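You operate a simulated robot arm through the tools that you are given. There is no shell and no other tool.

Carry out the task below with a simulated two-armed robot. There is one attempt and no reset: what you move stays moved.

JOB
Pour the leftover green beads from the funnel tray back into their jar.
Fine: put the funnel tray back and close the jar.

The check looks at the end state, three seconds after you hand in, the way a careful person would. Anything else that was tipped, shoved, dropped, spilled or broken makes it a failure.

ROBOT AND FRAMES
Two 7-joint arms with two-finger parallel grippers on one trunk that stands fixed in place. Base frame: the origin is at the foot of the trunk, x ahead of it, y to its left, z up. Units: cm, rad, N and s.
The left shoulder is at [7, 18.8, 126.5], the right one opposite. With the tool pointing down near the work surface each hand reaches from about 28 to 78 cm from the base axis, measured 20 degrees to its own side. Payload 3.91 kg a hand.
Tool frame (each hand has its own): the origin (TCP) lies between the finger pads and is the grasp point; the fingertips stand 3 cm ahead of it; z points along the fingers, y is the line along which they close. Largest opening 11 cm; finger width 2, thickness 1; the body of the gripper, 4.8 by 11.2 cm, starts 5.5 cm behind the TCP.
Orientation is that of the tool frame in the base frame, as [roll, pitch, yaw] about the fixed x, y, z axes, in that order (R = Rz(yaw) Ry(pitch) Rx(roll)). With the fingers straight down and closing along the base's y, the tool's x points along the base's -x, its y along +y and its z along -z.

CONTROLS
- The arms move only by the tool drive_tool. It takes "left_targets", "right_targets" or both (then of equal length, played together; a hand with none holds still); each is a list of rows, each a list of 2 entries, a list of its own where there are three numbers: the shift along the tool's x, y, z in units of 40 mm (1.0 is 40 mm), then the turn, a rotation vector about the tool's x, y, z in units of 4 degrees (1.0 is 4 degrees). In form: [[[dx, dy, dz], [wx, wy, wz]], ...]. A call has 1 to 20 rows; each row shifts and turns the commanded pose from where the row before left it, along the tool's axes as they then stand. "left_grip" and "right_grip" are, for a hand that has rows, the finger opening in cm, from 0 to 11, set as the call begins (left out, the last holds). A call with a number of a shift or a turn outside -1 to 1 is refused whole. Rows are played at 5 a second. More than 5 cm and 0.15 rad between two rows, or a gripper value outside its range, and nothing of the call is played. A pose out of reach is approached as far as the arm can. The call stops where the force on the tool passes 40 N (or 10 N more than at its start, if that is more) or the arm is blocked; 0.2 s more then pass. Each finger travels about 7.2 cm/s and halts on what it meets, pressing with about 25 N; the grip force reading is that of the motor and also rises with nothing between the fingers. The clock runs only during rows and for 0.2 s after the last one: add rows that do not move to give the fingers time. The reply holds the time, the measured pose of the TCP, the force on the tool along the base axes, the opening and the grip force, in the units named above and with some noise, with the torque about the TCP (base axes, N m) and any sound that the robot's microphone picked up.
- Cameras (640 x 400 px; columns grow to the right, rows downward): "scene" is now at [12.65, 4.48, 149.57]; the picture's right is [0.49, -0.87, 0.00], its down [-0.47, -0.27, -0.84] and it looks along [0.73, 0.42, -0.54] (base axes); focal length 353 px, centre (320, 200). "left" rides on the left gripper at [7.2, -1.7, -10.3] in its tool frame; the picture's right is [0.23, 0.97, 0.00], its down [-0.76, 0.18, -0.62] and it looks along [-0.61, 0.14, 0.78] (tool axes); focal length 222 px, centre (320, 200). "right" rides on the right gripper at [7.2, 1.7, -10.3] in its tool frame; the picture's right is [-0.23, 0.97, 0.00], its down [-0.76, -0.18, -0.62] and it looks along [-0.61, -0.14, 0.78] (tool axes); focal length 222 px, centre (320, 200). There is no depth. A picture from a camera that has moved, and an enlarged one, comes with that camera's place and axes in the base frame and with its lens.
- capture(camera): a new picture of that camera. The clock stands still meanwhile.
- slide_trunk(by): slides the trunk up (or, below 0, down) by that many cm; the arms and the scene camera ride with it, the base frame stays. It gives what a move gives, with no picture.
- head_to(pan, tilt): turns the head with the scene camera to pan (to the left, within 1.501 rad either way) and tilt (down, from -0.506 to 1.204), counted from straight ahead of the robot. It gives what a move gives.
- inspect(camera, box): a new picture of the part [left, top, right, bottom] of that camera's present view, enlarged. The clock stands still meanwhile.
- job_done(): hands the job in; it is judged then, once.

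Places have to be worked out from the pictures, the camera data and where the tool is seen. Open the grippers and draw the arms clear of the work before you hand the job in, unless the task says otherwise.

The tools are called after "Request:" as a command line: name --argument value ..., lists and objects as JSON in quotes. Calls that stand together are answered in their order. drive_tool: Moves the arms, as the interface text tells. Its arguments: {"type":"object","properties":{"left_targets":{"type":"array","items":{"type":"array"}},"left_grip":{"type":"number"},"right_targets":{"type":"array","items":{"type":"array"}},"right_grip":{"type":"number"}},"required":[]} The other tools are called the same way: slide_trunk (by) moves the trunk up or down; head_to (pan, tilt) turns the head that bears the scene camera; capture (camera) takes a picture; inspect (camera, box) takes an enlarged picture of a part of a camera's view; job_done () hands the job in.

At the start:

```text
time_s: 0.0
left_tcp_pos: [41.88, 47.02, 130.19]
left_tcp_rot: [-3.141, -0.001, -3.141]
left_ft_force: [0.2, 0.1, 0.6]
left_moment: [-0.02, -0.02, -0.01]
left_gripper_width: 10.99
left_grip_force: 0.0
right_tcp_pos: [38.65, 1.81, 131.27]
right_tcp_rot: [-3.141, 0.0, -3.141]
right_ft_force: [-0.1, 1.2, 0.4]
right_moment: [0.03, 0.03, 0.01]
right_gripper_width: 10.98
right_grip_force: 0.0
trunk travel left (down, up): [-77.5, 16.5]
head pan, tilt (commanded): [0.517, 0.565]
```

scene: 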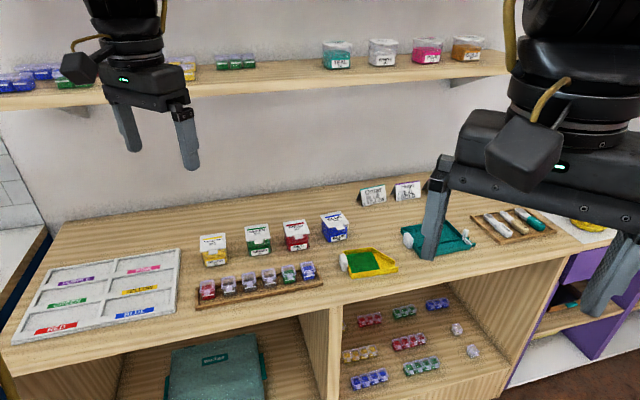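
right: 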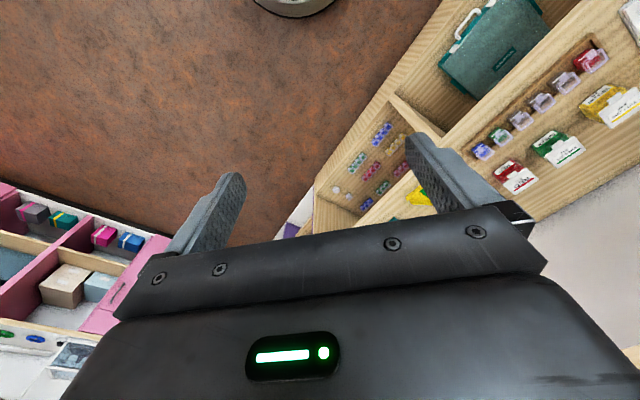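
left: 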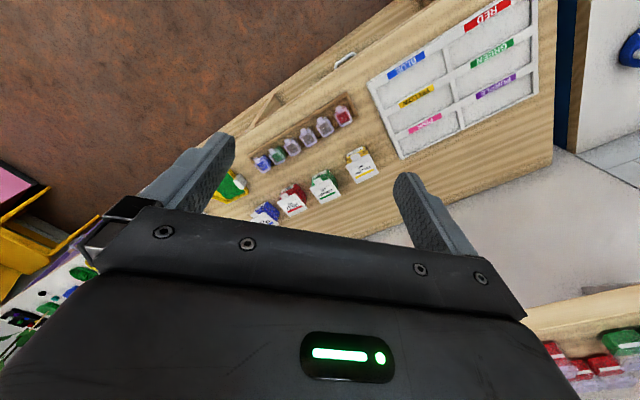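

The scene shows a workbench with a yellow funnel tray holding green beads, a row of small jars on a rack, and refill boxes. I enlarge the main region to identify the tray and jars.

Request:
inspect --camera "scene" --box '[180, 200, 420, 350]'

Request:
inspect --camera "scene" --box '[320, 230, 420, 292]'

Request:
inspect --camera "scene" --box '[190, 250, 330, 310]'

Request:
inspect --camera "scene" --box '[340, 170, 640, 260]'

```text
2.67 times, centred on (300, 275) of scene
camera zoom: at [12.65, 4.48, 149.57], right [0.49, -0.87, 0.0], down [-0.47, -0.27, -0.84], along [0.73, 0.42, -0.54], focal length 941 px, centre (373, 0)
```

zoom: 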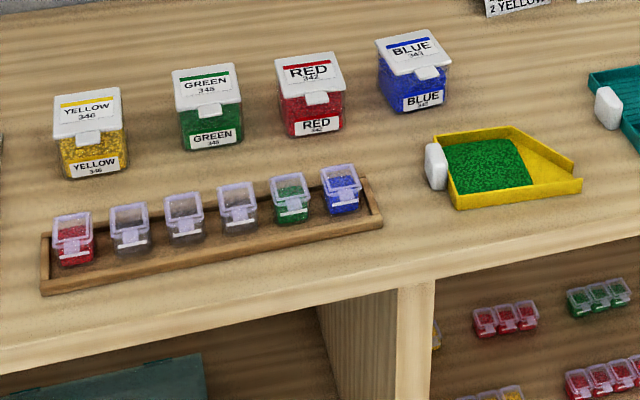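

```text
6.40 times, centred on (370, 261) of scene
camera zoom: at [12.65, 4.48, 149.57], right [0.49, -0.87, 0.0], down [-0.47, -0.27, -0.84], along [0.73, 0.42, -0.54], focal length 2258 px, centre (0, -190)
```

zoom: 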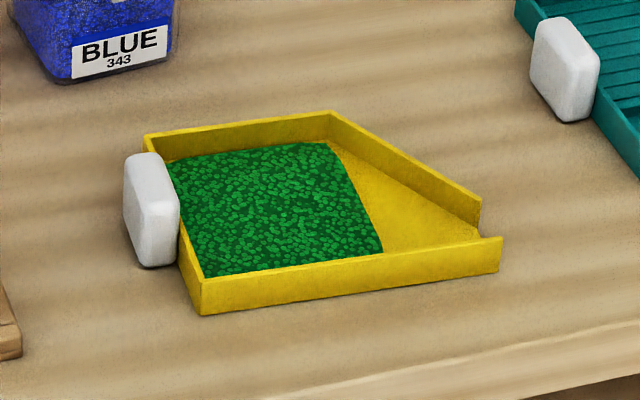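

```text
4.57 times, centred on (260, 280) of scene
camera zoom: at [12.65, 4.48, 149.57], right [0.49, -0.87, 0.0], down [-0.47, -0.27, -0.84], along [0.73, 0.42, -0.54], focal length 1613 px, centre (594, -166)
```

zoom: 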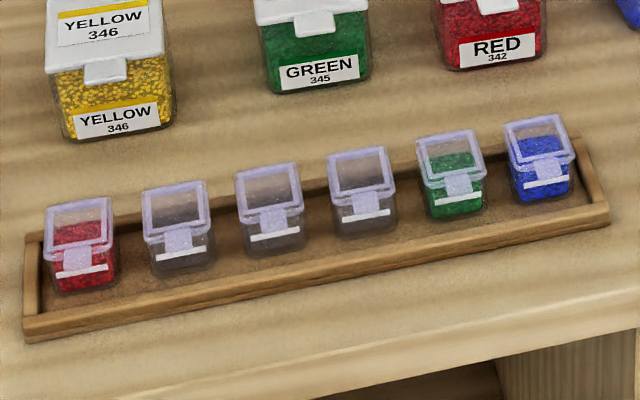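

```text
2.13 times, centred on (490, 215) of scene
camera zoom: at [12.65, 4.48, 149.57], right [0.49, -0.87, 0.0], down [-0.47, -0.27, -0.84], along [0.73, 0.42, -0.54], focal length 753 px, centre (-43, 168)
```

zoom: 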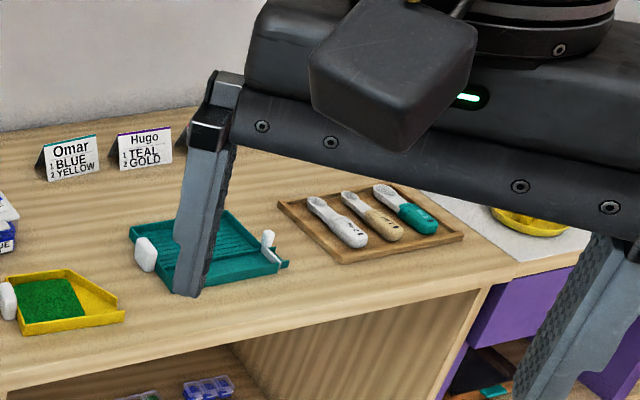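

I look at the upper shelf and the rest of the room for other candidate jars and anything that tells which jar these beads came from.

Request:
inspect --camera "scene" --box '[300, 20, 500, 90]'

Request:
inspect --camera "scene" --box '[0, 40, 280, 110]'

Request:
inspect --camera "scene" --box '[340, 170, 440, 215]'

Request:
inspect --camera "scene" --box '[235, 215, 285, 262]'

Request:
inspect --camera "scene" --box '[0, 240, 190, 350]'

Request:
inspect --camera "scene" --box '[320, 285, 520, 400]'

```text
3.20 times, centred on (400, 55) of scene
camera zoom: at [12.65, 4.48, 149.57], right [0.49, -0.87, 0.0], down [-0.47, -0.27, -0.84], along [0.73, 0.42, -0.54], focal length 1129 px, centre (64, 664)
```

zoom: 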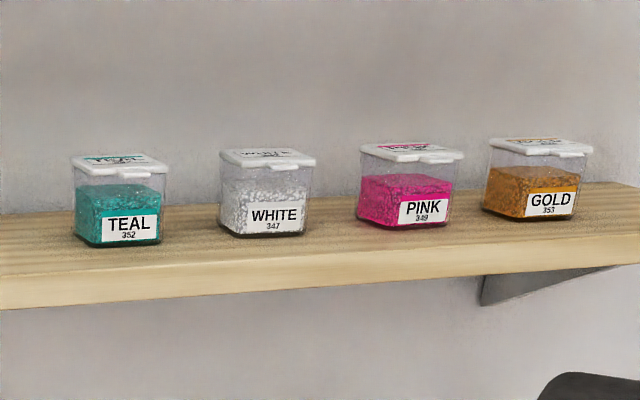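

```text
2.29 times, centred on (140, 75) of scene
camera zoom: at [12.65, 4.48, 149.57], right [0.49, -0.87, 0.0], down [-0.47, -0.27, -0.84], along [0.73, 0.42, -0.54], focal length 807 px, centre (731, 486)
```

zoom: 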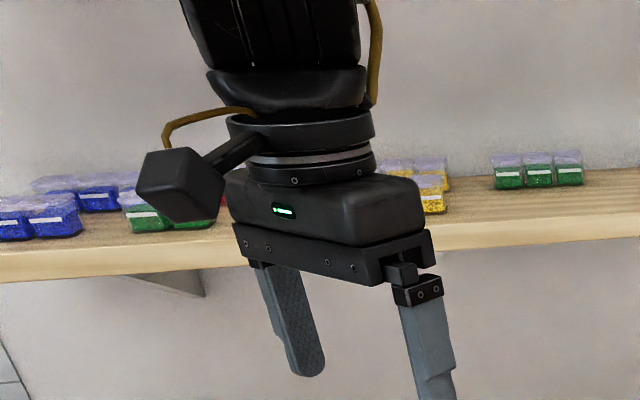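

```text
6.40 times, centred on (390, 192) of scene
camera zoom: at [12.65, 4.48, 149.57], right [0.49, -0.87, 0.0], down [-0.47, -0.27, -0.84], along [0.73, 0.42, -0.54], focal length 2258 px, centre (-128, 248)
```

zoom: 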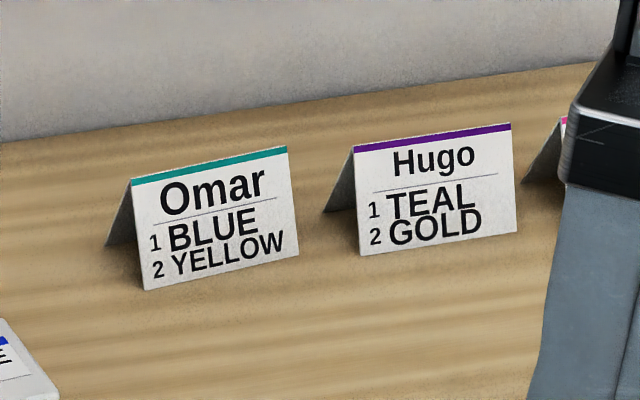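

```text
8.51 times, centred on (260, 238) of scene
camera zoom: at [12.65, 4.48, 149.57], right [0.49, -0.87, 0.0], down [-0.47, -0.27, -0.84], along [0.73, 0.42, -0.54], focal length 3003 px, centre (831, -128)
```

zoom: 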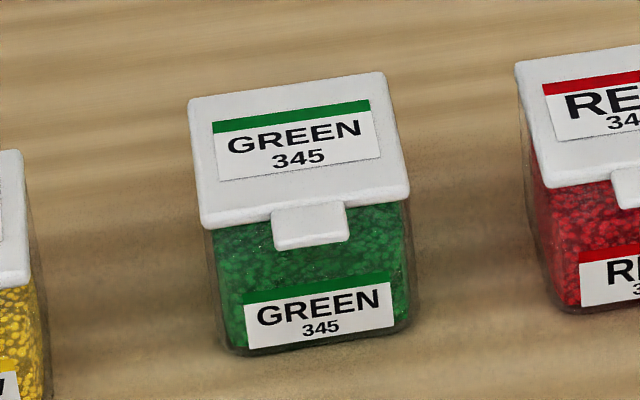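

```text
3.37 times, centred on (95, 295) of scene
camera zoom: at [12.65, 4.48, 149.57], right [0.49, -0.87, 0.0], down [-0.47, -0.27, -0.84], along [0.73, 0.42, -0.54], focal length 1189 px, centre (1078, -120)
```

zoom: 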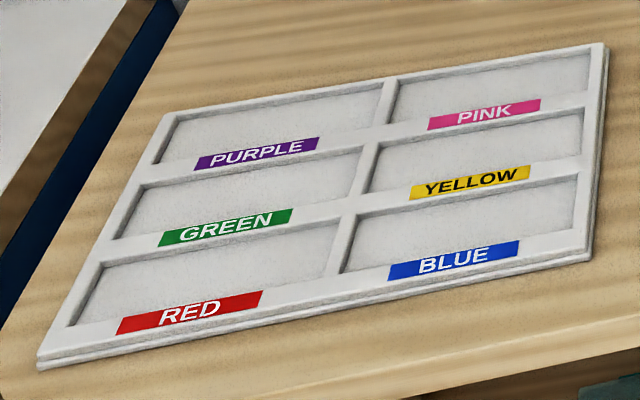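

```text
3.20 times, centred on (420, 342) of scene
camera zoom: at [12.65, 4.48, 149.57], right [0.49, -0.87, 0.0], down [-0.47, -0.27, -0.84], along [0.73, 0.42, -0.54], focal length 1129 px, centre (0, -256)
```

zoom: 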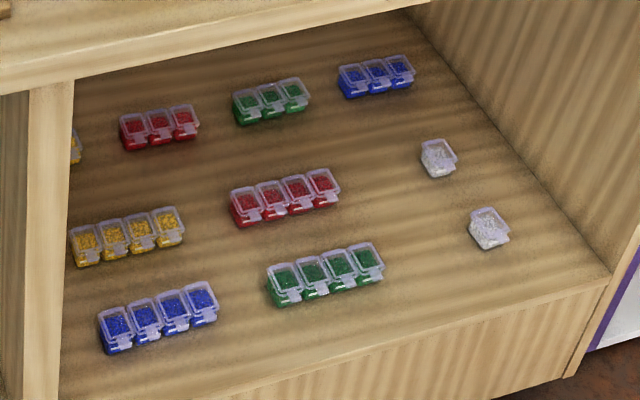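

The target jar is the one labelled GREEN 345 with a white hinged lid, tab toward the robot. I turn the head so this area is centred, and enlarge the left hand camera's view for triangulation.

Request:
inspect --camera "left" --box '[200, 90, 400, 230]'

Request:
head_to --pan 0.6 --tilt 0.7

```text
2.86 times, centred on (300, 160) of left
camera zoom: at [34.62, 45.49, 140.52], right [-0.23, 0.97, 0.0], down [0.76, 0.18, 0.62], along [0.61, 0.14, -0.78], focal length 635 px, centre (377, 314)
```

zoom: 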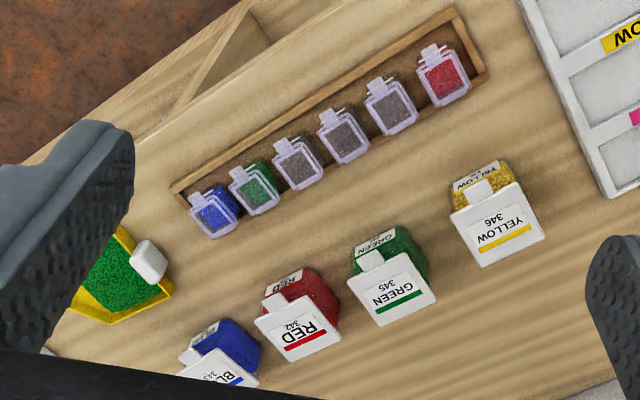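

```text
time_s: 0.7
left_tcp_pos: [41.78, 47.0, 130.14]
left_tcp_rot: [-3.14, 0.0, -3.141]
left_ft_force: [-0.4, 0.1, -0.1]
left_moment: [0.01, 0.02, 0.0]
left_gripper_width: 11.01
left_grip_force: 0.0
right_tcp_pos: [38.47, 1.91, 131.28]
right_tcp_rot: [-3.14, 0.0, 3.141]
right_ft_force: [-0.6, 0.2, 0.4]
right_moment: [0.01, -0.01, 0.03]
right_gripper_width: 11.0
right_grip_force: 0.0
trunk travel left (down, up): [-77.5, 16.5]
head pan, tilt (commanded): [0.6, 0.7]
```

The lid top centre triangulates to about (68.4, 55.0, 93). I take a new scene picture with the head turned to measure finer details.

Request:
capture --camera "scene"

Request:
inspect --camera "scene" --box '[260, 120, 460, 245]'

```text
taken
camera scene: at [11.89, 4.86, 148.4], right [0.56, -0.83, 0.0], down [-0.53, -0.36, -0.77], along [0.63, 0.43, -0.64], focal length 353 px, centre (320, 200)
```

scene: 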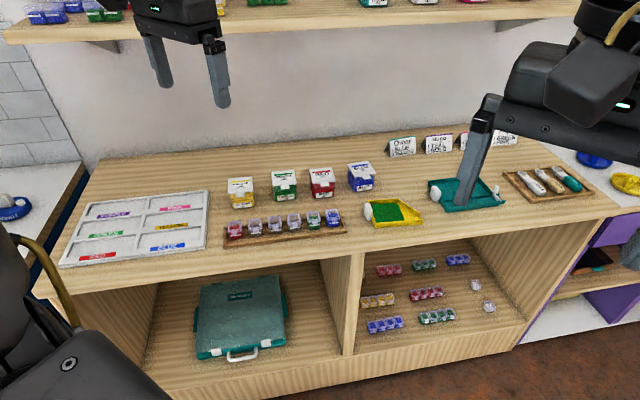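

```text
3.20 times, centred on (360, 182) of scene
camera zoom: at [11.89, 4.86, 148.4], right [0.56, -0.83, 0.0], down [-0.53, -0.36, -0.77], along [0.63, 0.43, -0.64], focal length 1129 px, centre (192, 256)
```

zoom: 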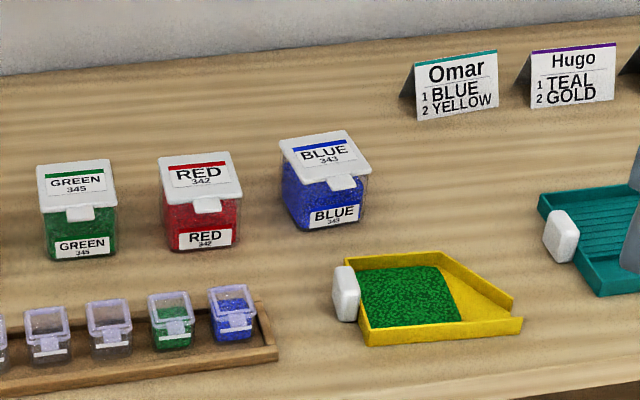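

From the pictures: table top about z=87, green jar centre about (68.6, 55.1) with its lid top at 93 and its front facing roughly (-0.72,-0.69), tray knob at about (73.1, 32.1, 89.4). I move the left hand, yawed to match the jar, to a viewpoint in front of the jar.

Request:
drive_tool --left_targets '[[[0, 0, 0.5], [0, 0, -0.955]], [[0, 0, 0.5], [0, 0, -0.955]], [[0, 0, 0.5], [0, 0, -0.955]], [[0, 0, 0.5], [0, 0, -0.955]], [[0, 0, 0.5], [0, 0, -0.955]], [[0, 0, 0.5], [0, 0, -0.955]], [[0, 0, 0.5], [0, 0, -0.955]], [[0, 0, 0.5], [0, 0, -0.955]], [[0, 0, 0.5], [0, 0, -0.955]], [[0, 0, 0.5], [0, 0, -0.955]], [[0, 0, 0.5], [0, 0, -0.955]], [[-0.57, -0.58, 0], [0, 0, 0]], [[-0.57, -0.58, 0], [0, 0, 0]], [[-0.57, -0.58, 0], [0, 0, 0]], [[-0.57, -0.58, 0], [0, 0, 0]], [[-0.57, -0.58, 0], [0, 0, 0]]]'

```text
time_s: 4.1
left_tcp_pos: [57.56, 47.88, 109.89]
left_tcp_rot: [3.141, -0.001, -2.408]
left_ft_force: [-0.2, -0.4, -0.5]
left_moment: [-0.02, 0.01, -0.02]
left_gripper_width: 10.97
left_grip_force: 0.1
left hand out of reach, approached as far as the arm can: row 10, 11
right_tcp_pos: [38.86, 1.73, 131.32]
right_tcp_rot: [3.14, -0.004, 3.141]
right_ft_force: [0.6, 0.2, -0.1]
right_moment: [0.04, 0.02, 0.0]
right_gripper_width: 11.01
right_grip_force: 0.0
trunk travel left (down, up): [-77.5, 16.5]
head pan, tilt (commanded): [0.6, 0.7]
```

The hand is in front of the jar (rows 10–11 briefly clipped). I take pictures with the left camera.

Request:
capture --camera "left"

Request:
capture --camera "scene"

```text
taken
camera left: at [53.43, 41.82, 120.26], right [-0.82, 0.57, 0.0], down [0.45, 0.64, 0.62], along [0.36, 0.51, -0.78], focal length 222 px, centre (320, 200)
```

left: 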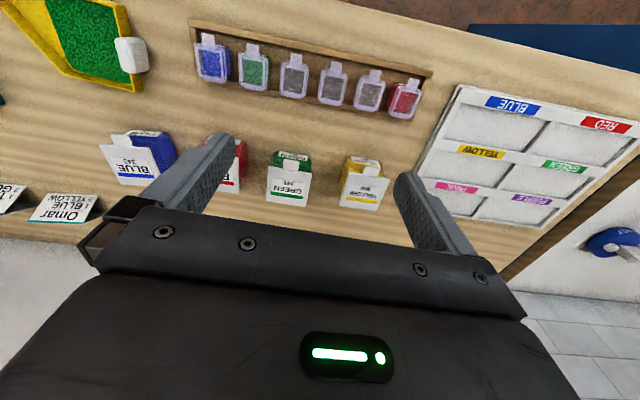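

```text
taken
camera scene: at [12.12, 4.75, 148.37], right [0.56, -0.83, 0.0], down [-0.53, -0.36, -0.76], along [0.63, 0.43, -0.65], focal length 353 px, centre (320, 200)
```

scene: 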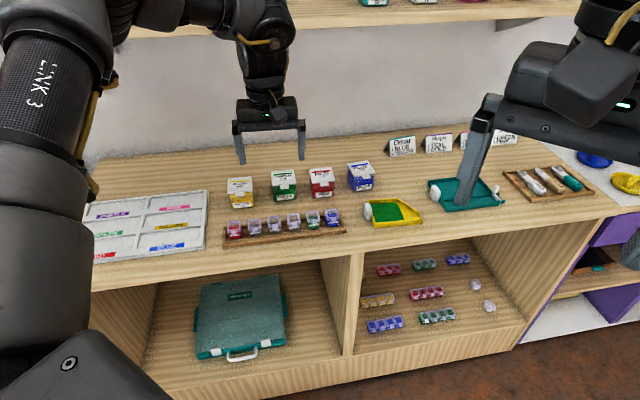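

The left camera sees the jar, tray, and rack. I enlarge the jar lid and the tray.

Request:
inspect --camera "left" --box '[240, 130, 340, 220]'

Request:
inspect --camera "left" --box '[0, 0, 240, 150]'

Request:
inspect --camera "scene" --box '[260, 160, 310, 205]'

Request:
inspect --camera "scene" --box '[355, 185, 435, 235]'

```text
4.44 times, centred on (290, 175) of left
camera zoom: at [53.43, 41.82, 120.26], right [-0.82, 0.57, 0.0], down [0.45, 0.64, 0.62], along [0.36, 0.51, -0.78], focal length 987 px, centre (453, 311)
```

zoom: 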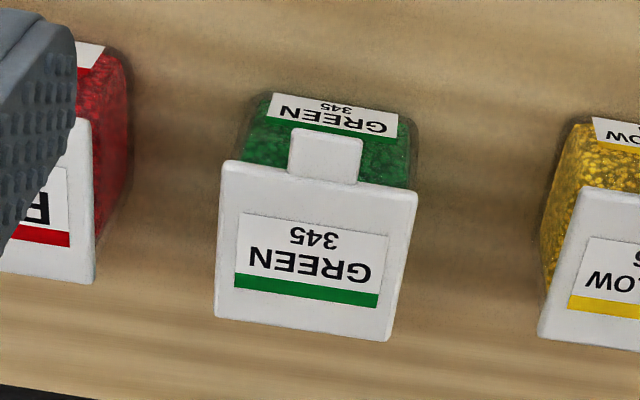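

```text
2.67 times, centred on (120, 75) of left
camera zoom: at [53.43, 41.82, 120.26], right [-0.82, 0.57, 0.0], down [0.45, 0.64, 0.62], along [0.36, 0.51, -0.78], focal length 592 px, centre (853, 533)
```

zoom: 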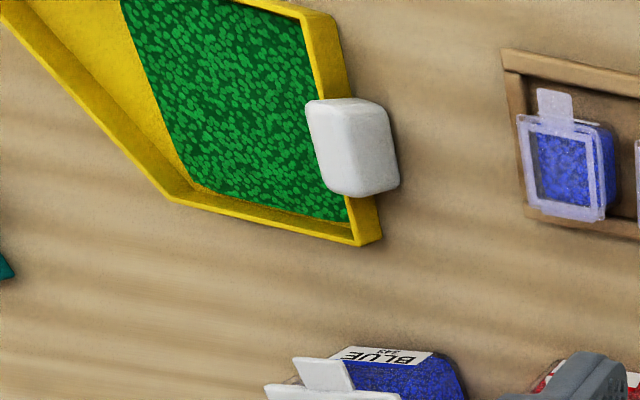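

```text
8.89 times, centred on (285, 182) of scene
camera zoom: at [12.12, 4.75, 148.37], right [0.56, -0.83, 0.0], down [-0.53, -0.36, -0.76], along [0.63, 0.43, -0.65], focal length 3137 px, centre (631, 356)
```

zoom: 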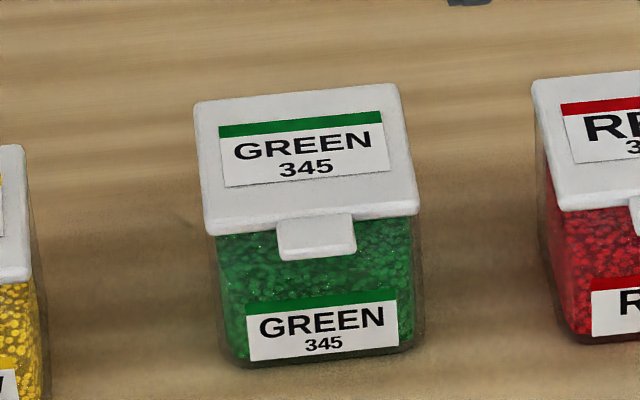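

```text
8.00 times, centred on (395, 210) of scene
camera zoom: at [12.12, 4.75, 148.37], right [0.56, -0.83, 0.0], down [-0.53, -0.36, -0.76], along [0.63, 0.43, -0.65], focal length 2823 px, centre (-280, 120)
```

zoom: 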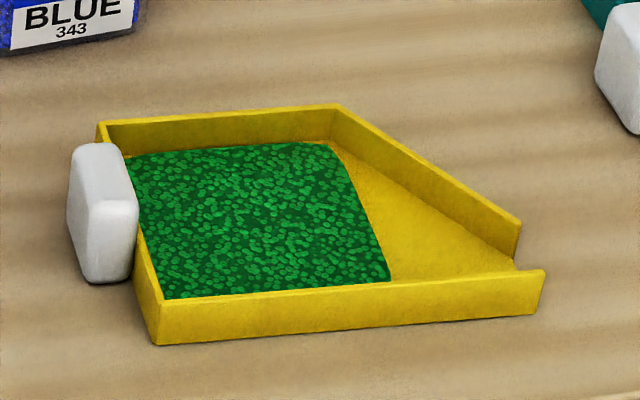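

The tab overhangs the lid's front edge by about 1.5 cm. The tray is a right trapezoid with its spout at the near right corner and the knob in the middle of its left end wall. Before choosing grasps I test in free space how far the left wrist can yaw, because having the camera side of the hand on top would help.

Request:
drive_tool --left_targets '[[[0, 0, 0], [0, 0, -1]], [[0, 0, 0], [0, 0, -1]], [[0, 0, 0], [0, 0, -1]], [[0, 0, 0], [0, 0, -1]], [[0, 0, 0], [0, 0, -1]], [[0, 0, 0], [0, 0, -1]], [[0, 0, 0], [0, 0, -1]], [[0, 0, 0], [0, 0, -1]], [[0, 0, 0], [0, 0, -1]], [[0, 0, 0], [0, 0, -1]], [[0, 0, 0], [0, 0, -1]], [[0, 0, 0], [0, 0, -1]], [[0, 0, 0], [0, 0, -1]], [[0, 0, 0], [0, 0, -1]], [[0, 0, 0], [0, 0, -1]], [[0, 0, 0], [0, 0, -1]], [[0, 0, 0], [0, 0, -1]], [[0, 0, 0], [0, 0, -1]], [[0, 0, 0], [0, 0, -1]], [[0, 0, 0], [0, 0, -1]]]'

```text
time_s: 8.3
left_tcp_pos: [52.48, 67.51, 120.37]
left_tcp_rot: [-3.122, -0.003, -1.203]
left_ft_force: [0.8, 1.0, -0.4]
left_moment: [0.01, -0.04, -0.01]
left_gripper_width: 10.98
left_grip_force: 0.1
left hand out of reach, approached as far as the arm can: row 5, 6, 7, 8, 9, 10, 11, 12, 13, 14, 15, 16, 17, 18, 19, 20
right_tcp_pos: [38.52, 1.9, 131.34]
right_tcp_rot: [3.141, 0.0, -3.141]
right_ft_force: [-0.6, -0.7, 0.0]
right_moment: [0.01, -0.01, 0.01]
right_gripper_width: 10.99
right_grip_force: 0.1
trunk travel left (down, up): [-77.5, 16.5]
head pan, tilt (commanded): [0.6, 0.7]
```

Yaw past about 60° is out of reach and the hand drifted (still in free space). I rotate back and then test the other direction.

Request:
drive_tool --left_targets '[[[0, 0, 0], [0, 0, 1]], [[0, 0, 0], [0, 0, 1]], [[0, 0, 0], [0, 0, 1]], [[0, 0, 0], [0, 0, 1]], [[0, 0, 0], [0, 0, 1]], [[0, 0, 0], [0, 0, 1]], [[0, 0, 0], [0, 0, 1]], [[0, 0, 0], [0, 0, 1]], [[0, 0, 0], [0, 0, 1]], [[0, 0, 0], [0, 0, 1]], [[0, 0, 0], [0, 0, 1]], [[0, 0, 0], [0, 0, 1]], [[0, 0, 0], [0, 0, 1]], [[0, 0, 0], [0, 0, 1]], [[0, 0, 0], [0, 0, 1]], [[0, 0, 0], [0, 0, 1]], [[0, 0, 0], [0, 0, 1]], [[0, 0, 0], [0, 0, 1]], [[0, 0, 0], [0, 0, 1]], [[0, 0, 0], [0, 0, 1]]]'

```text
time_s: 12.5
left_tcp_pos: [52.53, 67.65, 120.36]
left_tcp_rot: [-3.137, 0.02, -2.576]
left_ft_force: [0.0, 0.3, 0.5]
left_moment: [0.01, 0.02, 0.0]
left_gripper_width: 10.99
left_grip_force: 0.0
right_tcp_pos: [38.65, 1.91, 131.27]
right_tcp_rot: [-3.141, 0.0, -3.14]
right_ft_force: [-0.1, -0.1, -0.1]
right_moment: [0.02, 0.0, 0.01]
right_gripper_width: 10.99
right_grip_force: 0.1
trunk travel left (down, up): [-77.5, 16.5]
head pan, tilt (commanded): [0.6, 0.7]
```

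I move back to a central spot and yaw the other way in free space to find the limit there.

Request:
drive_tool --left_targets '[[[0.522, -0.783, 0.1], [0, 0, 0]], [[0.522, -0.783, 0.1], [0, 0, 0]], [[0.522, -0.783, 0.1], [0, 0, 0]], [[0.522, -0.783, 0.1], [0, 0, 0]], [[0.522, -0.783, 0.1], [0, 0, 0]], [[0.522, -0.783, 0.1], [0, 0, 0]], [[0, 0, 0], [0, 0, 1]], [[0, 0, 0], [0, 0, 1]], [[0, 0, 0], [0, 0, 1]], [[0, 0, 0], [0, 0, 1]], [[0, 0, 0], [0, 0, 1]], [[0, 0, 0], [0, 0, 1]], [[0, 0, 0], [0, 0, 1]], [[0, 0, 0], [0, 0, 1]], [[0, 0, 0], [0, 0, 1]], [[0, 0, 0], [0, 0, 1]], [[0, 0, 0], [0, 0, 1]], [[0, 0, 0], [0, 0, 1]], [[0, 0, 0], [0, 0, 1]], [[0, 0, 0], [0, 0, 1]]]'

Request:
drive_tool --left_targets '[[[0, 0, 0], [0, 0, 1]], [[0, 0, 0], [0, 0, 1]], [[0, 0, 0], [0, 0, 1]], [[0, 0, 0], [0, 0, 1]], [[0, 0, 0], [0, 0, 1]], [[0, 0, 0], [0, 0, 1]], [[0, 0, 0], [0, 0, 1]], [[0, 0, 0], [0, 0, 1]], [[0, 0, 0], [0, 0, 1]], [[0, 0, 0], [0, 0, 1]], [[0, 0, 0], [0, 0, 1]], [[0, 0, 0], [0, 0, 1]], [[0, 0, 0], [0, 0, 1]], [[0, 0, 0], [0, 0, 1]], [[0, 0, 0], [0, 0, 1]], [[0, 0, 0], [0, 0, 1]], [[0, 0, 0], [0, 0, 1]], [[0, 0, 0], [0, 0, 1]], [[0, 0, 0], [0, 0, 1]], [[0, 0, 0], [0, 0, 1]]]'

```text
time_s: 16.7
left_tcp_pos: [52.07, 45.02, 117.73]
left_tcp_rot: [3.129, 0.016, 2.73]
left_ft_force: [-0.2, 0.2, -0.4]
left_moment: [-0.03, 0.0, 0.01]
left_gripper_width: 11.0
left_grip_force: 0.1
right_tcp_pos: [38.67, 1.78, 131.26]
right_tcp_rot: [-3.14, 0.0, 3.141]
right_ft_force: [-0.1, 0.4, -1.0]
right_moment: [0.0, 0.01, -0.04]
right_gripper_width: 11.01
right_grip_force: 0.0
trunk travel left (down, up): [-77.5, 16.5]
head pan, tilt (commanded): [0.6, 0.7]
```

```text
time_s: 20.9
left_tcp_pos: [52.18, 45.09, 117.79]
left_tcp_rot: [3.124, -0.01, 1.334]
left_ft_force: [0.0, -0.5, 0.6]
left_moment: [-0.02, -0.01, 0.01]
left_gripper_width: 10.99
left_grip_force: 0.1
right_tcp_pos: [38.54, 1.97, 131.28]
right_tcp_rot: [3.141, -0.001, -3.142]
right_ft_force: [0.1, 0.4, -0.4]
right_moment: [-0.02, 0.01, 0.03]
right_gripper_width: 11.0
right_grip_force: 0.1
trunk travel left (down, up): [-77.5, 16.5]
head pan, tilt (commanded): [0.6, 0.7]
```

No limits so far at yaw −104°. I continue in the same direction.

Request:
drive_tool --left_targets '[[[0, 0, 0], [0, 0, 1]], [[0, 0, 0], [0, 0, 1]], [[0, 0, 0], [0, 0, 1]], [[0, 0, 0], [0, 0, 1]], [[0, 0, 0], [0, 0, 1]], [[0, 0, 0], [0, 0, 1]], [[0, 0, 0], [0, 0, 1]], [[0, 0, 0], [0, 0, 1]], [[0, 0, 0], [0, 0, 1]], [[0, 0, 0], [0, 0, 1]], [[0, 0, 0], [0, 0, 1]], [[0, 0, 0], [0, 0, 1]]]'

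```text
time_s: 23.5
left_tcp_pos: [52.1, 45.05, 117.66]
left_tcp_rot: [3.135, -0.02, 0.496]
left_ft_force: [0.6, -0.7, 0.2]
left_moment: [-0.04, 0.01, 0.0]
left_gripper_width: 10.99
left_grip_force: 0.1
right_tcp_pos: [38.67, 1.82, 131.28]
right_tcp_rot: [3.141, 0.0, 3.141]
right_ft_force: [0.2, -0.7, 0.0]
right_moment: [0.02, -0.04, -0.01]
right_gripper_width: 10.99
right_grip_force: 0.1
trunk travel left (down, up): [-77.5, 16.5]
head pan, tilt (commanded): [0.6, 0.7]
```

Still within reach with tool x pointing forward (camera on the far/top side). I continue to see if x can align with the tray's axis (about −49°).

Request:
drive_tool --left_targets '[[[0, 0, 0], [0, 0, 1]], [[0, 0, 0], [0, 0, 1]], [[0, 0, 0], [0, 0, 1]], [[0, 0, 0], [0, 0, 1]], [[0, 0, 0], [0, 0, 1]], [[0, 0, 0], [0, 0, 1]], [[0, 0, 0], [0, 0, 1]], [[0, 0, 0], [0, 0, 1]], [[0, 0, 0], [0, 0, 1]], [[0, 0, 0], [0, 0, 1]], [[0, 0, 0], [0, 0, 1]], [[0, 0, 0], [0, 0, 1]], [[0, 0, 0], [0, 0, 1]], [[0, 0, 0], [0, 0, 1]], [[0, 0, 0], [0, 0, 1]], [[0, 0, 0], [0, 0, 1]], [[0, 0, 0], [0, 0, 1]], [[0, 0, 0], [0, 0, 1]], [[0, 0, 0], [0, 0, 1]]]'

```text
time_s: 27.5
left_tcp_pos: [52.06, 45.03, 117.74]
left_tcp_rot: [-3.125, -0.009, -0.831]
left_ft_force: [0.5, 0.0, 0.4]
left_moment: [0.02, 0.0, -0.02]
left_gripper_width: 10.97
left_grip_force: 0.1
right_tcp_pos: [38.61, 1.75, 131.35]
right_tcp_rot: [3.14, -0.001, -3.141]
right_ft_force: [1.1, 0.4, 0.9]
right_moment: [-0.01, 0.04, -0.02]
right_gripper_width: 11.0
right_grip_force: 0.2
trunk travel left (down, up): [-77.5, 16.5]
head pan, tilt (commanded): [0.6, 0.7]
```

The wrist can turn all the way, so I can work with the camera side up (tool x = forward). I now yaw back so that x points along the jar's front-to-back direction (about 44.7°).

Request:
drive_tool --left_targets '[[[0, 0, 0], [0, 0, -1]], [[0, 0, 0], [0, 0, -1]], [[0, 0, 0], [0, 0, -1]], [[0, 0, 0], [0, 0, -1]], [[0, 0, 0], [0, 0, -1]], [[0, 0, 0], [0, 0, -1]], [[0, 0, 0], [0, 0, -1]], [[0, 0, 0], [0, 0, -1]], [[0, 0, 0], [0, 0, -1]], [[0, 0, 0], [0, 0, -1]], [[0, 0, 0], [0, 0, -1]], [[0, 0, 0], [0, 0, -1]], [[0, 0, 0], [0, 0, -1]], [[0, 0, 0], [0, 0, -1]], [[0, 0, 0], [0, 0, -1]], [[0, 0, 0], [0, 0, -1]], [[0, 0, 0], [0, 0, -1]], [[0, 0, 0], [0, 0, -1]], [[0, 0, 0], [0, 0, -1]], [[0, 0, 0], [0, 0, -1]]]' --left_grip 0

Request:
drive_tool --left_targets '[[[0, 0, 0], [0, 0, -1]], [[0, 0, 0], [0, 0, -1]], [[0, 0, 0], [0, 0, -1]], [[0, 0, 0], [0, 1, 0]], [[0, 0, 0], [0, 1, 0]], [[0, 0, 0], [0, 1, 0]], [[0, 0, 0], [0, 1, 0]], [[0, 0, 0], [0, 1, 0]], [[0, 0, 0], [0, 1, 0]], [[0, 0, 0], [0, 1, 0]], [[0, 0, 0], [0, 1, 0]], [[0, 0, 0], [0, 1, 0]], [[0, 0, 0], [0, 1, 0]], [[0, 0, 0], [0, 1, 0]], [[0, 0, 0], [0, 1, 0]], [[0, 0, 0], [0, 1, 0]], [[0, 0, 0], [0, 1, 0]]]'

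```text
time_s: 31.7
left_tcp_pos: [52.05, 45.17, 117.81]
left_tcp_rot: [3.136, -0.021, 0.568]
left_ft_force: [-0.1, -1.0, 0.3]
left_moment: [-0.05, 0.01, -0.03]
left_gripper_width: 0.05
left_grip_force: 25.9
right_tcp_pos: [38.58, 1.81, 131.41]
right_tcp_rot: [-3.139, 0.0, -3.141]
right_ft_force: [-0.4, 0.9, -0.6]
right_moment: [0.03, 0.02, 0.0]
right_gripper_width: 11.01
right_grip_force: 0.0
trunk travel left (down, up): [-77.5, 16.5]
head pan, tilt (commanded): [0.6, 0.7]
```

```text
time_s: 35.3
left_tcp_pos: [52.05, 45.1, 117.82]
left_tcp_rot: [3.121, -0.994, 0.79]
left_ft_force: [-0.1, 0.5, 0.5]
left_moment: [-0.02, 0.03, -0.03]
left_gripper_width: 0.0
left_grip_force: 25.4
right_tcp_pos: [38.56, 1.83, 131.28]
right_tcp_rot: [3.14, 0.0, 3.141]
right_ft_force: [-0.2, 0.2, -0.8]
right_moment: [-0.04, -0.02, -0.01]
right_gripper_width: 10.99
right_grip_force: 0.0
trunk travel left (down, up): [-77.5, 16.5]
head pan, tilt (commanded): [0.6, 0.7]
```

The hand points forward and 33° down with closed fingers, camera side up. I bring it over the table to a pre-approach in front of the tab.

Request:
drive_tool --left_targets '[[[-0.63, 0.2145, 0.5715], [0, 0, 0]], [[-0.63, 0.2145, 0.5715], [0, 0, 0]], [[-0.63, 0.2145, 0.5715], [0, 0, 0]], [[-0.63, 0.2145, 0.5715], [0, 0, 0]], [[-0.63, 0.2145, 0.5715], [0, 0, 0]], [[-0.259, 0.0375, 0.864], [0, 0, 0]], [[-0.259, 0.0375, 0.864], [0, 0, 0]]]'

Request:
capture --camera "left"

Request:
inspect --camera "scene" --box '[200, 130, 400, 255]'

```text
time_s: 36.9
left_tcp_pos: [60.07, 51.62, 100.15]
left_tcp_rot: [3.12, -0.994, 0.79]
left_ft_force: [0.4, 0.9, 0.5]
left_moment: [-0.05, 0.0, 0.05]
left_gripper_width: 0.0
left_grip_force: 25.1
left hand out of reach, approached as far as the arm can: row 1, 3, 4, 5, 6, 7
right_tcp_pos: [38.8, 1.87, 131.28]
right_tcp_rot: [3.142, 0.001, -3.141]
right_ft_force: [0.7, 0.1, -0.4]
right_moment: [-0.02, 0.03, -0.01]
right_gripper_width: 11.0
right_grip_force: 0.0
trunk travel left (down, up): [-77.5, 16.5]
head pan, tilt (commanded): [0.6, 0.7]
```

```text
taken
camera left: at [55.57, 49.68, 111.79], right [0.77, -0.61, 0.2], down [-0.54, -0.79, -0.3], along [0.34, 0.12, -0.93], focal length 222 px, centre (320, 200)
```

left: 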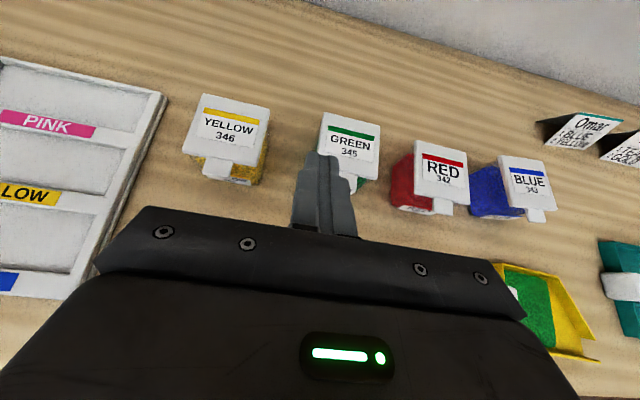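

```text
3.20 times, centred on (300, 192) of scene
camera zoom: at [11.98, 4.97, 148.38], right [0.56, -0.83, 0.0], down [-0.53, -0.36, -0.76], along [0.63, 0.43, -0.65], focal length 1129 px, centre (384, 224)
```

zoom: 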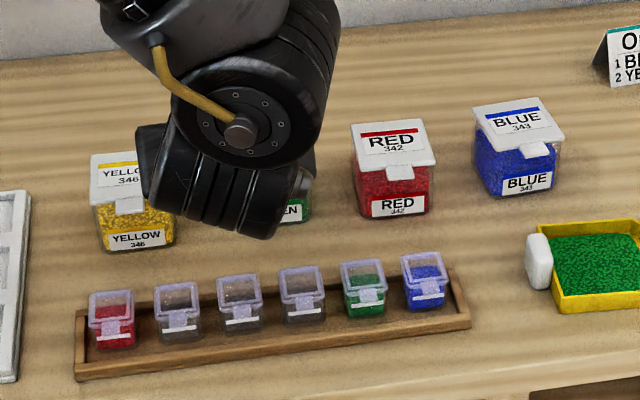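

The low forward-pitched pose was clipped (hand now at z=100, nothing touched). Lowering the trunk should bring such poses within reach, so I first raise and retract the hand.

Request:
drive_tool --left_targets '[[[0.394, -0.044, -0.908], [0, 0, 0]], [[0.394, -0.044, -0.908], [0, 0, 0]], [[0.394, -0.044, -0.908], [0, 0, 0]], [[0.394, -0.044, -0.908], [0, 0, 0]], [[0.394, -0.044, -0.908], [0, 0, 0]], [[0.394, -0.044, -0.908], [0, 0, 0]]]'

```text
time_s: 38.3
left_tcp_pos: [49.95, 44.9, 120.57]
left_tcp_rot: [3.119, -0.993, 0.792]
left_ft_force: [0.2, -0.8, 1.0]
left_moment: [-0.01, 0.0, -0.01]
left_gripper_width: 0.01
left_grip_force: 25.0
left hand out of reach, approached as far as the arm can: row 5, 6
right_tcp_pos: [38.32, 1.8, 131.37]
right_tcp_rot: [-3.142, 0.001, -3.142]
right_ft_force: [-1.0, -0.1, 0.5]
right_moment: [-0.03, -0.02, 0.01]
right_gripper_width: 11.03
right_grip_force: 0.0
trunk travel left (down, up): [-77.5, 16.5]
head pan, tilt (commanded): [0.6, 0.7]
```

The clip seems tied to how far left the hand points relative to the arm's azimuth. I lower the trunk by 20 cm (hand goes to about z=100, still clear of everything).

Request:
slide_trunk --by -20

Request:
capture --camera "scene"

```text
time_s: 40.5
left_tcp_pos: [50.08, 45.08, 100.38]
left_tcp_rot: [3.121, -0.991, 0.792]
left_ft_force: [1.1, 0.2, 0.5]
left_moment: [0.02, 0.0, 0.01]
left_gripper_width: 0.0
left_grip_force: 25.1
right_tcp_pos: [38.56, 1.8, 111.35]
right_tcp_rot: [-3.141, 0.001, -3.141]
right_ft_force: [0.3, 0.3, 0.7]
right_moment: [0.0, -0.01, 0.01]
right_gripper_width: 10.99
right_grip_force: 0.0
trunk travel left (down, up): [-57.5, 36.5]
head pan, tilt (commanded): [0.6, 0.7]
```

```text
taken
camera scene: at [11.87, 4.84, 128.4], right [0.56, -0.83, 0.0], down [-0.53, -0.36, -0.76], along [0.63, 0.43, -0.64], focal length 353 px, centre (320, 200)
```

scene: 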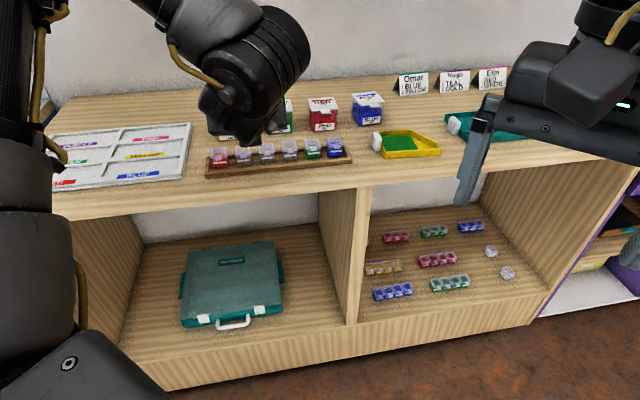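

The forearm comes down from above, so the lower trunk should help. I try the pre-approach again at a safe height (z≈95.5).

Request:
drive_tool --left_targets '[[[0.04, 0.374, 0.625], [0, 0, 0]], [[0.04, 0.374, 0.625], [0, 0, 0]], [[0.04, 0.374, 0.625], [0, 0, 0]], [[0.04, 0.374, 0.625], [0, 0, 0]]]'

Request:
capture --camera "left"

```text
time_s: 41.5
left_tcp_pos: [60.63, 46.75, 95.48]
left_tcp_rot: [3.122, -0.992, 0.789]
left_ft_force: [-0.3, 0.7, -0.3]
left_moment: [-0.01, -0.05, -0.02]
left_gripper_width: 0.0
left_grip_force: 24.7
right_tcp_pos: [38.76, 1.98, 111.26]
right_tcp_rot: [3.14, -0.002, 3.141]
right_ft_force: [0.0, 0.8, -0.3]
right_moment: [0.01, 0.01, 0.03]
right_gripper_width: 11.0
right_grip_force: 0.2
trunk travel left (down, up): [-57.5, 36.5]
head pan, tilt (commanded): [0.6, 0.7]
```

```text
taken
camera left: at [56.02, 44.82, 107.12], right [0.77, -0.61, 0.2], down [-0.55, -0.79, -0.29], along [0.34, 0.12, -0.93], focal length 222 px, centre (320, 200)
```

left: 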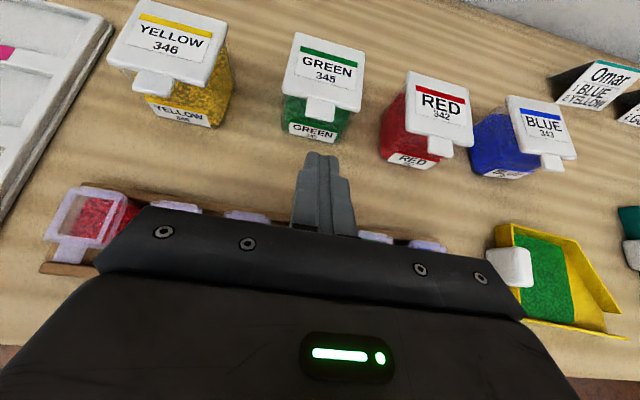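

The pre-approach is reached; finger and tab line up to within 0.4 cm and the tab's front edge is at about (65.2, 51.8). I descend in front of the tab.

Request:
drive_tool --left_targets '[[[-0.177, -0.0425, 0.4145], [0, 0, 0]], [[-0.177, -0.0425, 0.4145], [0, 0, 0]]]'

Request:
inspect --camera "left" --box '[240, 60, 400, 240]'

Request:
inspect --camera "scene" --box '[190, 60, 390, 190]'

```text
time_s: 42.1
left_tcp_pos: [62.02, 48.33, 92.55]
left_tcp_rot: [3.12, -0.992, 0.791]
left_ft_force: [0.1, -0.2, -0.3]
left_moment: [-0.01, -0.01, -0.04]
left_gripper_width: 0.03
left_grip_force: 24.8
right_tcp_pos: [38.74, 1.84, 111.29]
right_tcp_rot: [3.141, 0.001, 3.141]
right_ft_force: [0.8, 0.3, 0.9]
right_moment: [0.0, 0.01, 0.02]
right_gripper_width: 11.03
right_grip_force: 0.0
trunk travel left (down, up): [-57.5, 36.5]
head pan, tilt (commanded): [0.6, 0.7]
```

```text
2.22 times, centred on (320, 150) of left
camera zoom: at [57.24, 46.47, 104.09], right [0.77, -0.61, 0.2], down [-0.54, -0.79, -0.29], along [0.34, 0.12, -0.93], focal length 494 px, centre (320, 311)
```

zoom: 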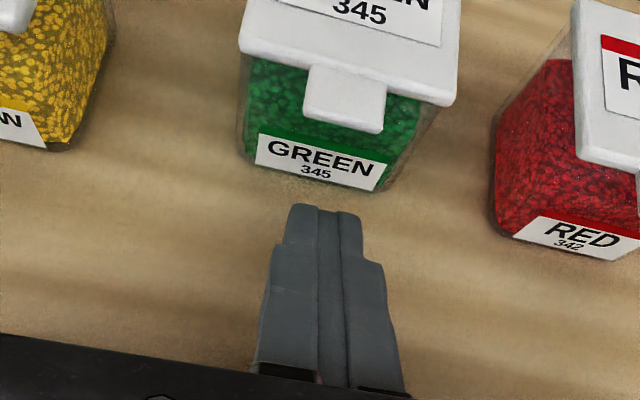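

```text
3.08 times, centred on (290, 125) of scene
camera zoom: at [11.93, 4.9, 128.39], right [0.56, -0.83, 0.0], down [-0.53, -0.36, -0.76], along [0.63, 0.43, -0.64], focal length 1086 px, centre (412, 431)
```

zoom: 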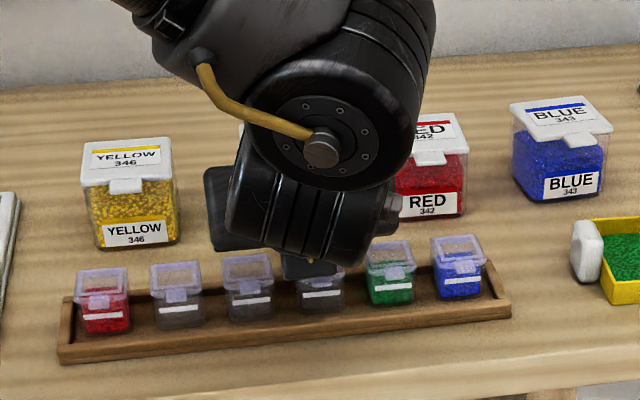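

The fingertip is about 1.8 cm short of the tab's front edge and just below its underside. I move 2.5 cm horizontally forward, under the tab.

Request:
drive_tool --left_targets '[[[0.117, -0.02, 0.178], [0, 0, 0]], [[0.117, -0.02, 0.178], [0, 0, 0]], [[0.117, 0, 0.178], [0, 0, 0]]]'

Request:
inspect --camera "left" --box '[240, 60, 400, 240]'

```text
time_s: 42.9
left_tcp_pos: [63.36, 50.31, 92.51]
left_tcp_rot: [3.121, -0.992, 0.791]
left_ft_force: [0.4, 0.6, 0.5]
left_moment: [-0.01, -0.01, -0.01]
left_gripper_width: 0.01
left_grip_force: 24.7
right_tcp_pos: [38.63, 1.84, 111.22]
right_tcp_rot: [-3.14, 0.001, -3.141]
right_ft_force: [0.6, 0.1, -0.3]
right_moment: [0.02, -0.01, 0.02]
right_gripper_width: 11.01
right_grip_force: 0.0
trunk travel left (down, up): [-57.5, 36.5]
head pan, tilt (commanded): [0.6, 0.7]
```

```text
2.22 times, centred on (320, 150) of left
camera zoom: at [58.86, 48.43, 104.13], right [0.77, -0.61, 0.2], down [-0.55, -0.78, -0.29], along [0.34, 0.12, -0.93], focal length 494 px, centre (320, 311)
```

zoom: 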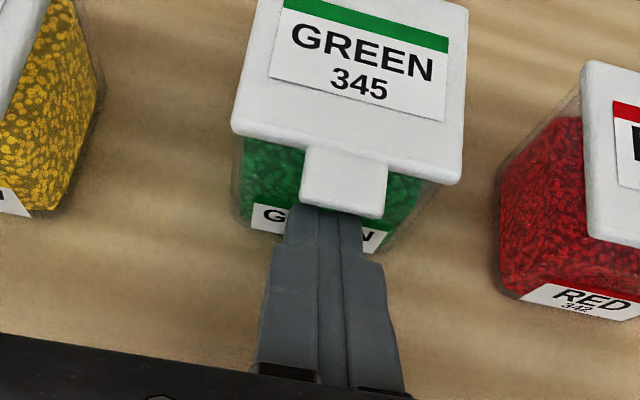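

The fingertip has slipped under the tab's front edge with no force. I go 0.4 cm further in and lift about 2 cm along the lid's arc in small steps.

Request:
drive_tool --left_targets '[[[0.055, 0, 0.084], [0, 0, 0]], [[0.113, 0, -0.0544], [0, 0, 0]], [[0.113, 0, -0.0544], [0, 0, 0]], [[0.113, 0, -0.0544], [0, 0, 0]], [[0.113, 0, -0.0544], [0, 0, 0]]]'

Request:
capture --camera "left"

Request:
inspect --camera "scene" --box '[190, 60, 390, 190]'

```text
time_s: 44.1
left_tcp_pos: [63.88, 50.75, 94.56]
left_tcp_rot: [3.119, -0.991, 0.791]
left_ft_force: [-0.7, -0.2, 0.3]
left_moment: [0.02, 0.03, -0.01]
left_gripper_width: 0.0
left_grip_force: 24.5
right_tcp_pos: [38.54, 1.8, 111.27]
right_tcp_rot: [3.141, 0.0, -3.141]
right_ft_force: [-0.2, -0.3, -0.8]
right_moment: [-0.01, -0.01, 0.02]
right_gripper_width: 10.99
right_grip_force: 0.0
trunk travel left (down, up): [-57.5, 36.5]
head pan, tilt (commanded): [0.6, 0.7]
```

```text
taken
camera left: at [59.25, 48.83, 106.21], right [0.77, -0.61, 0.2], down [-0.55, -0.78, -0.29], along [0.34, 0.12, -0.93], focal length 222 px, centre (320, 200)
```

left: 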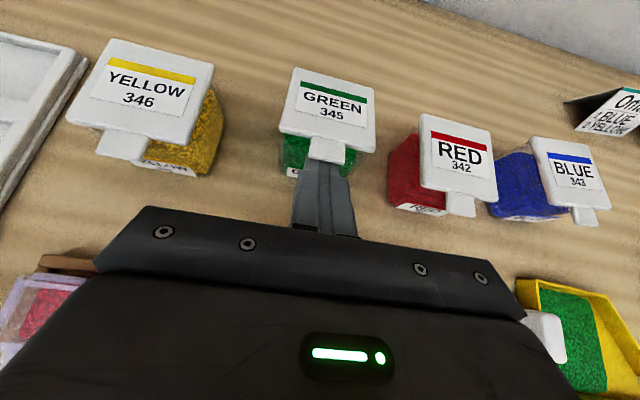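

```text
3.08 times, centred on (290, 125) of scene
camera zoom: at [11.87, 4.84, 128.39], right [0.56, -0.83, 0.0], down [-0.53, -0.36, -0.76], along [0.63, 0.43, -0.64], focal length 1086 px, centre (412, 431)
```

zoom: 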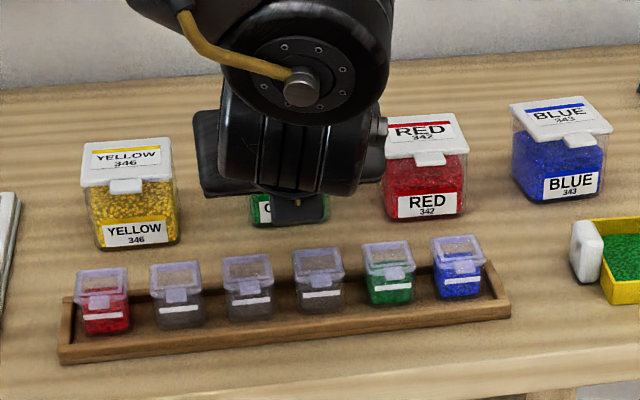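

Force stays near zero. I enlarge the jar view to see whether the lid has begun to open and the jar has stayed put.

Request:
inspect --camera "left" --box '[240, 50, 400, 240]'

```text
2.11 times, centred on (320, 145) of left
camera zoom: at [59.25, 48.83, 106.21], right [0.77, -0.61, 0.2], down [-0.55, -0.78, -0.29], along [0.34, 0.12, -0.93], focal length 468 px, centre (320, 316)
```

zoom: 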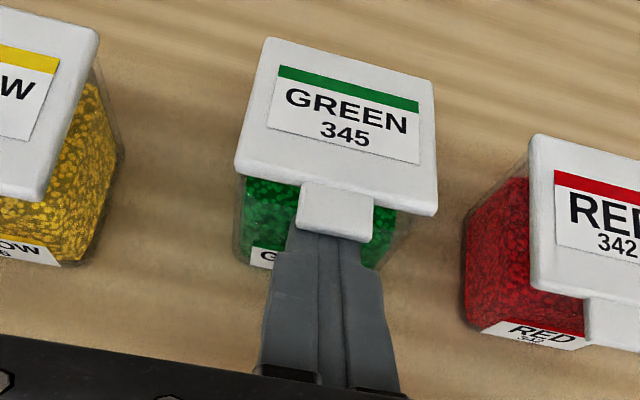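

The lid's front edge has risen to about z=94.8 (around 15° open) with no measurable force, and the jar has not moved. I continue along the arc to about 45°.

Request:
drive_tool --left_targets '[[[0.1236, 0, -0.0233], [0, 0, 0]], [[0.1236, 0, -0.0233], [0, 0, 0]], [[0.1236, 0, -0.0233], [0, 0, 0]], [[0.1236, 0, -0.0233], [0, 0, 0]], [[0.1116, 0, -0.02], [0, 0, 0]], [[0.1116, 0, -0.02], [0, 0, 0]], [[0.1116, 0, -0.02], [0, 0, 0]], [[0.1116, 0, -0.02], [0, 0, 0]]]'

Request:
capture --camera "left"

Request:
inspect --camera "scene" --box '[190, 60, 390, 190]'

```text
time_s: 45.9
left_tcp_pos: [64.71, 51.75, 98.17]
left_tcp_rot: [3.121, -0.991, 0.791]
left_ft_force: [0.2, 0.1, 0.9]
left_moment: [0.02, -0.01, -0.01]
left_gripper_width: 0.0
left_grip_force: 25.4
right_tcp_pos: [38.58, 1.85, 111.21]
right_tcp_rot: [3.141, -0.001, 3.141]
right_ft_force: [0.1, 0.2, -0.1]
right_moment: [-0.01, 0.04, 0.0]
right_gripper_width: 10.96
right_grip_force: 0.1
trunk travel left (down, up): [-57.5, 36.5]
head pan, tilt (commanded): [0.6, 0.7]
```

```text
taken
camera left: at [60.11, 49.89, 109.82], right [0.77, -0.61, 0.2], down [-0.54, -0.79, -0.29], along [0.34, 0.12, -0.93], focal length 222 px, centre (320, 200)
```

left: 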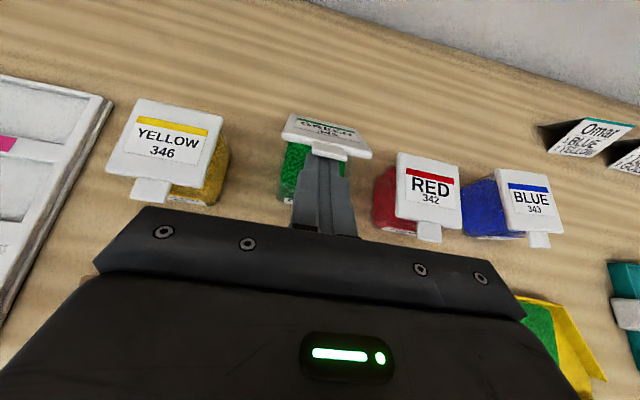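

```text
3.08 times, centred on (290, 125) of scene
camera zoom: at [11.88, 4.85, 128.39], right [0.56, -0.83, 0.0], down [-0.53, -0.36, -0.76], along [0.63, 0.43, -0.64], focal length 1086 px, centre (412, 431)
```

zoom: 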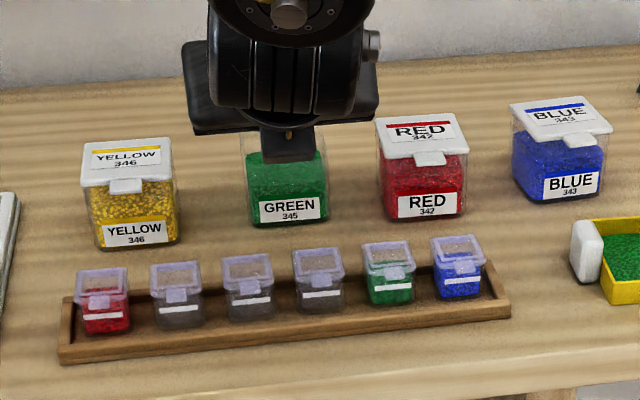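

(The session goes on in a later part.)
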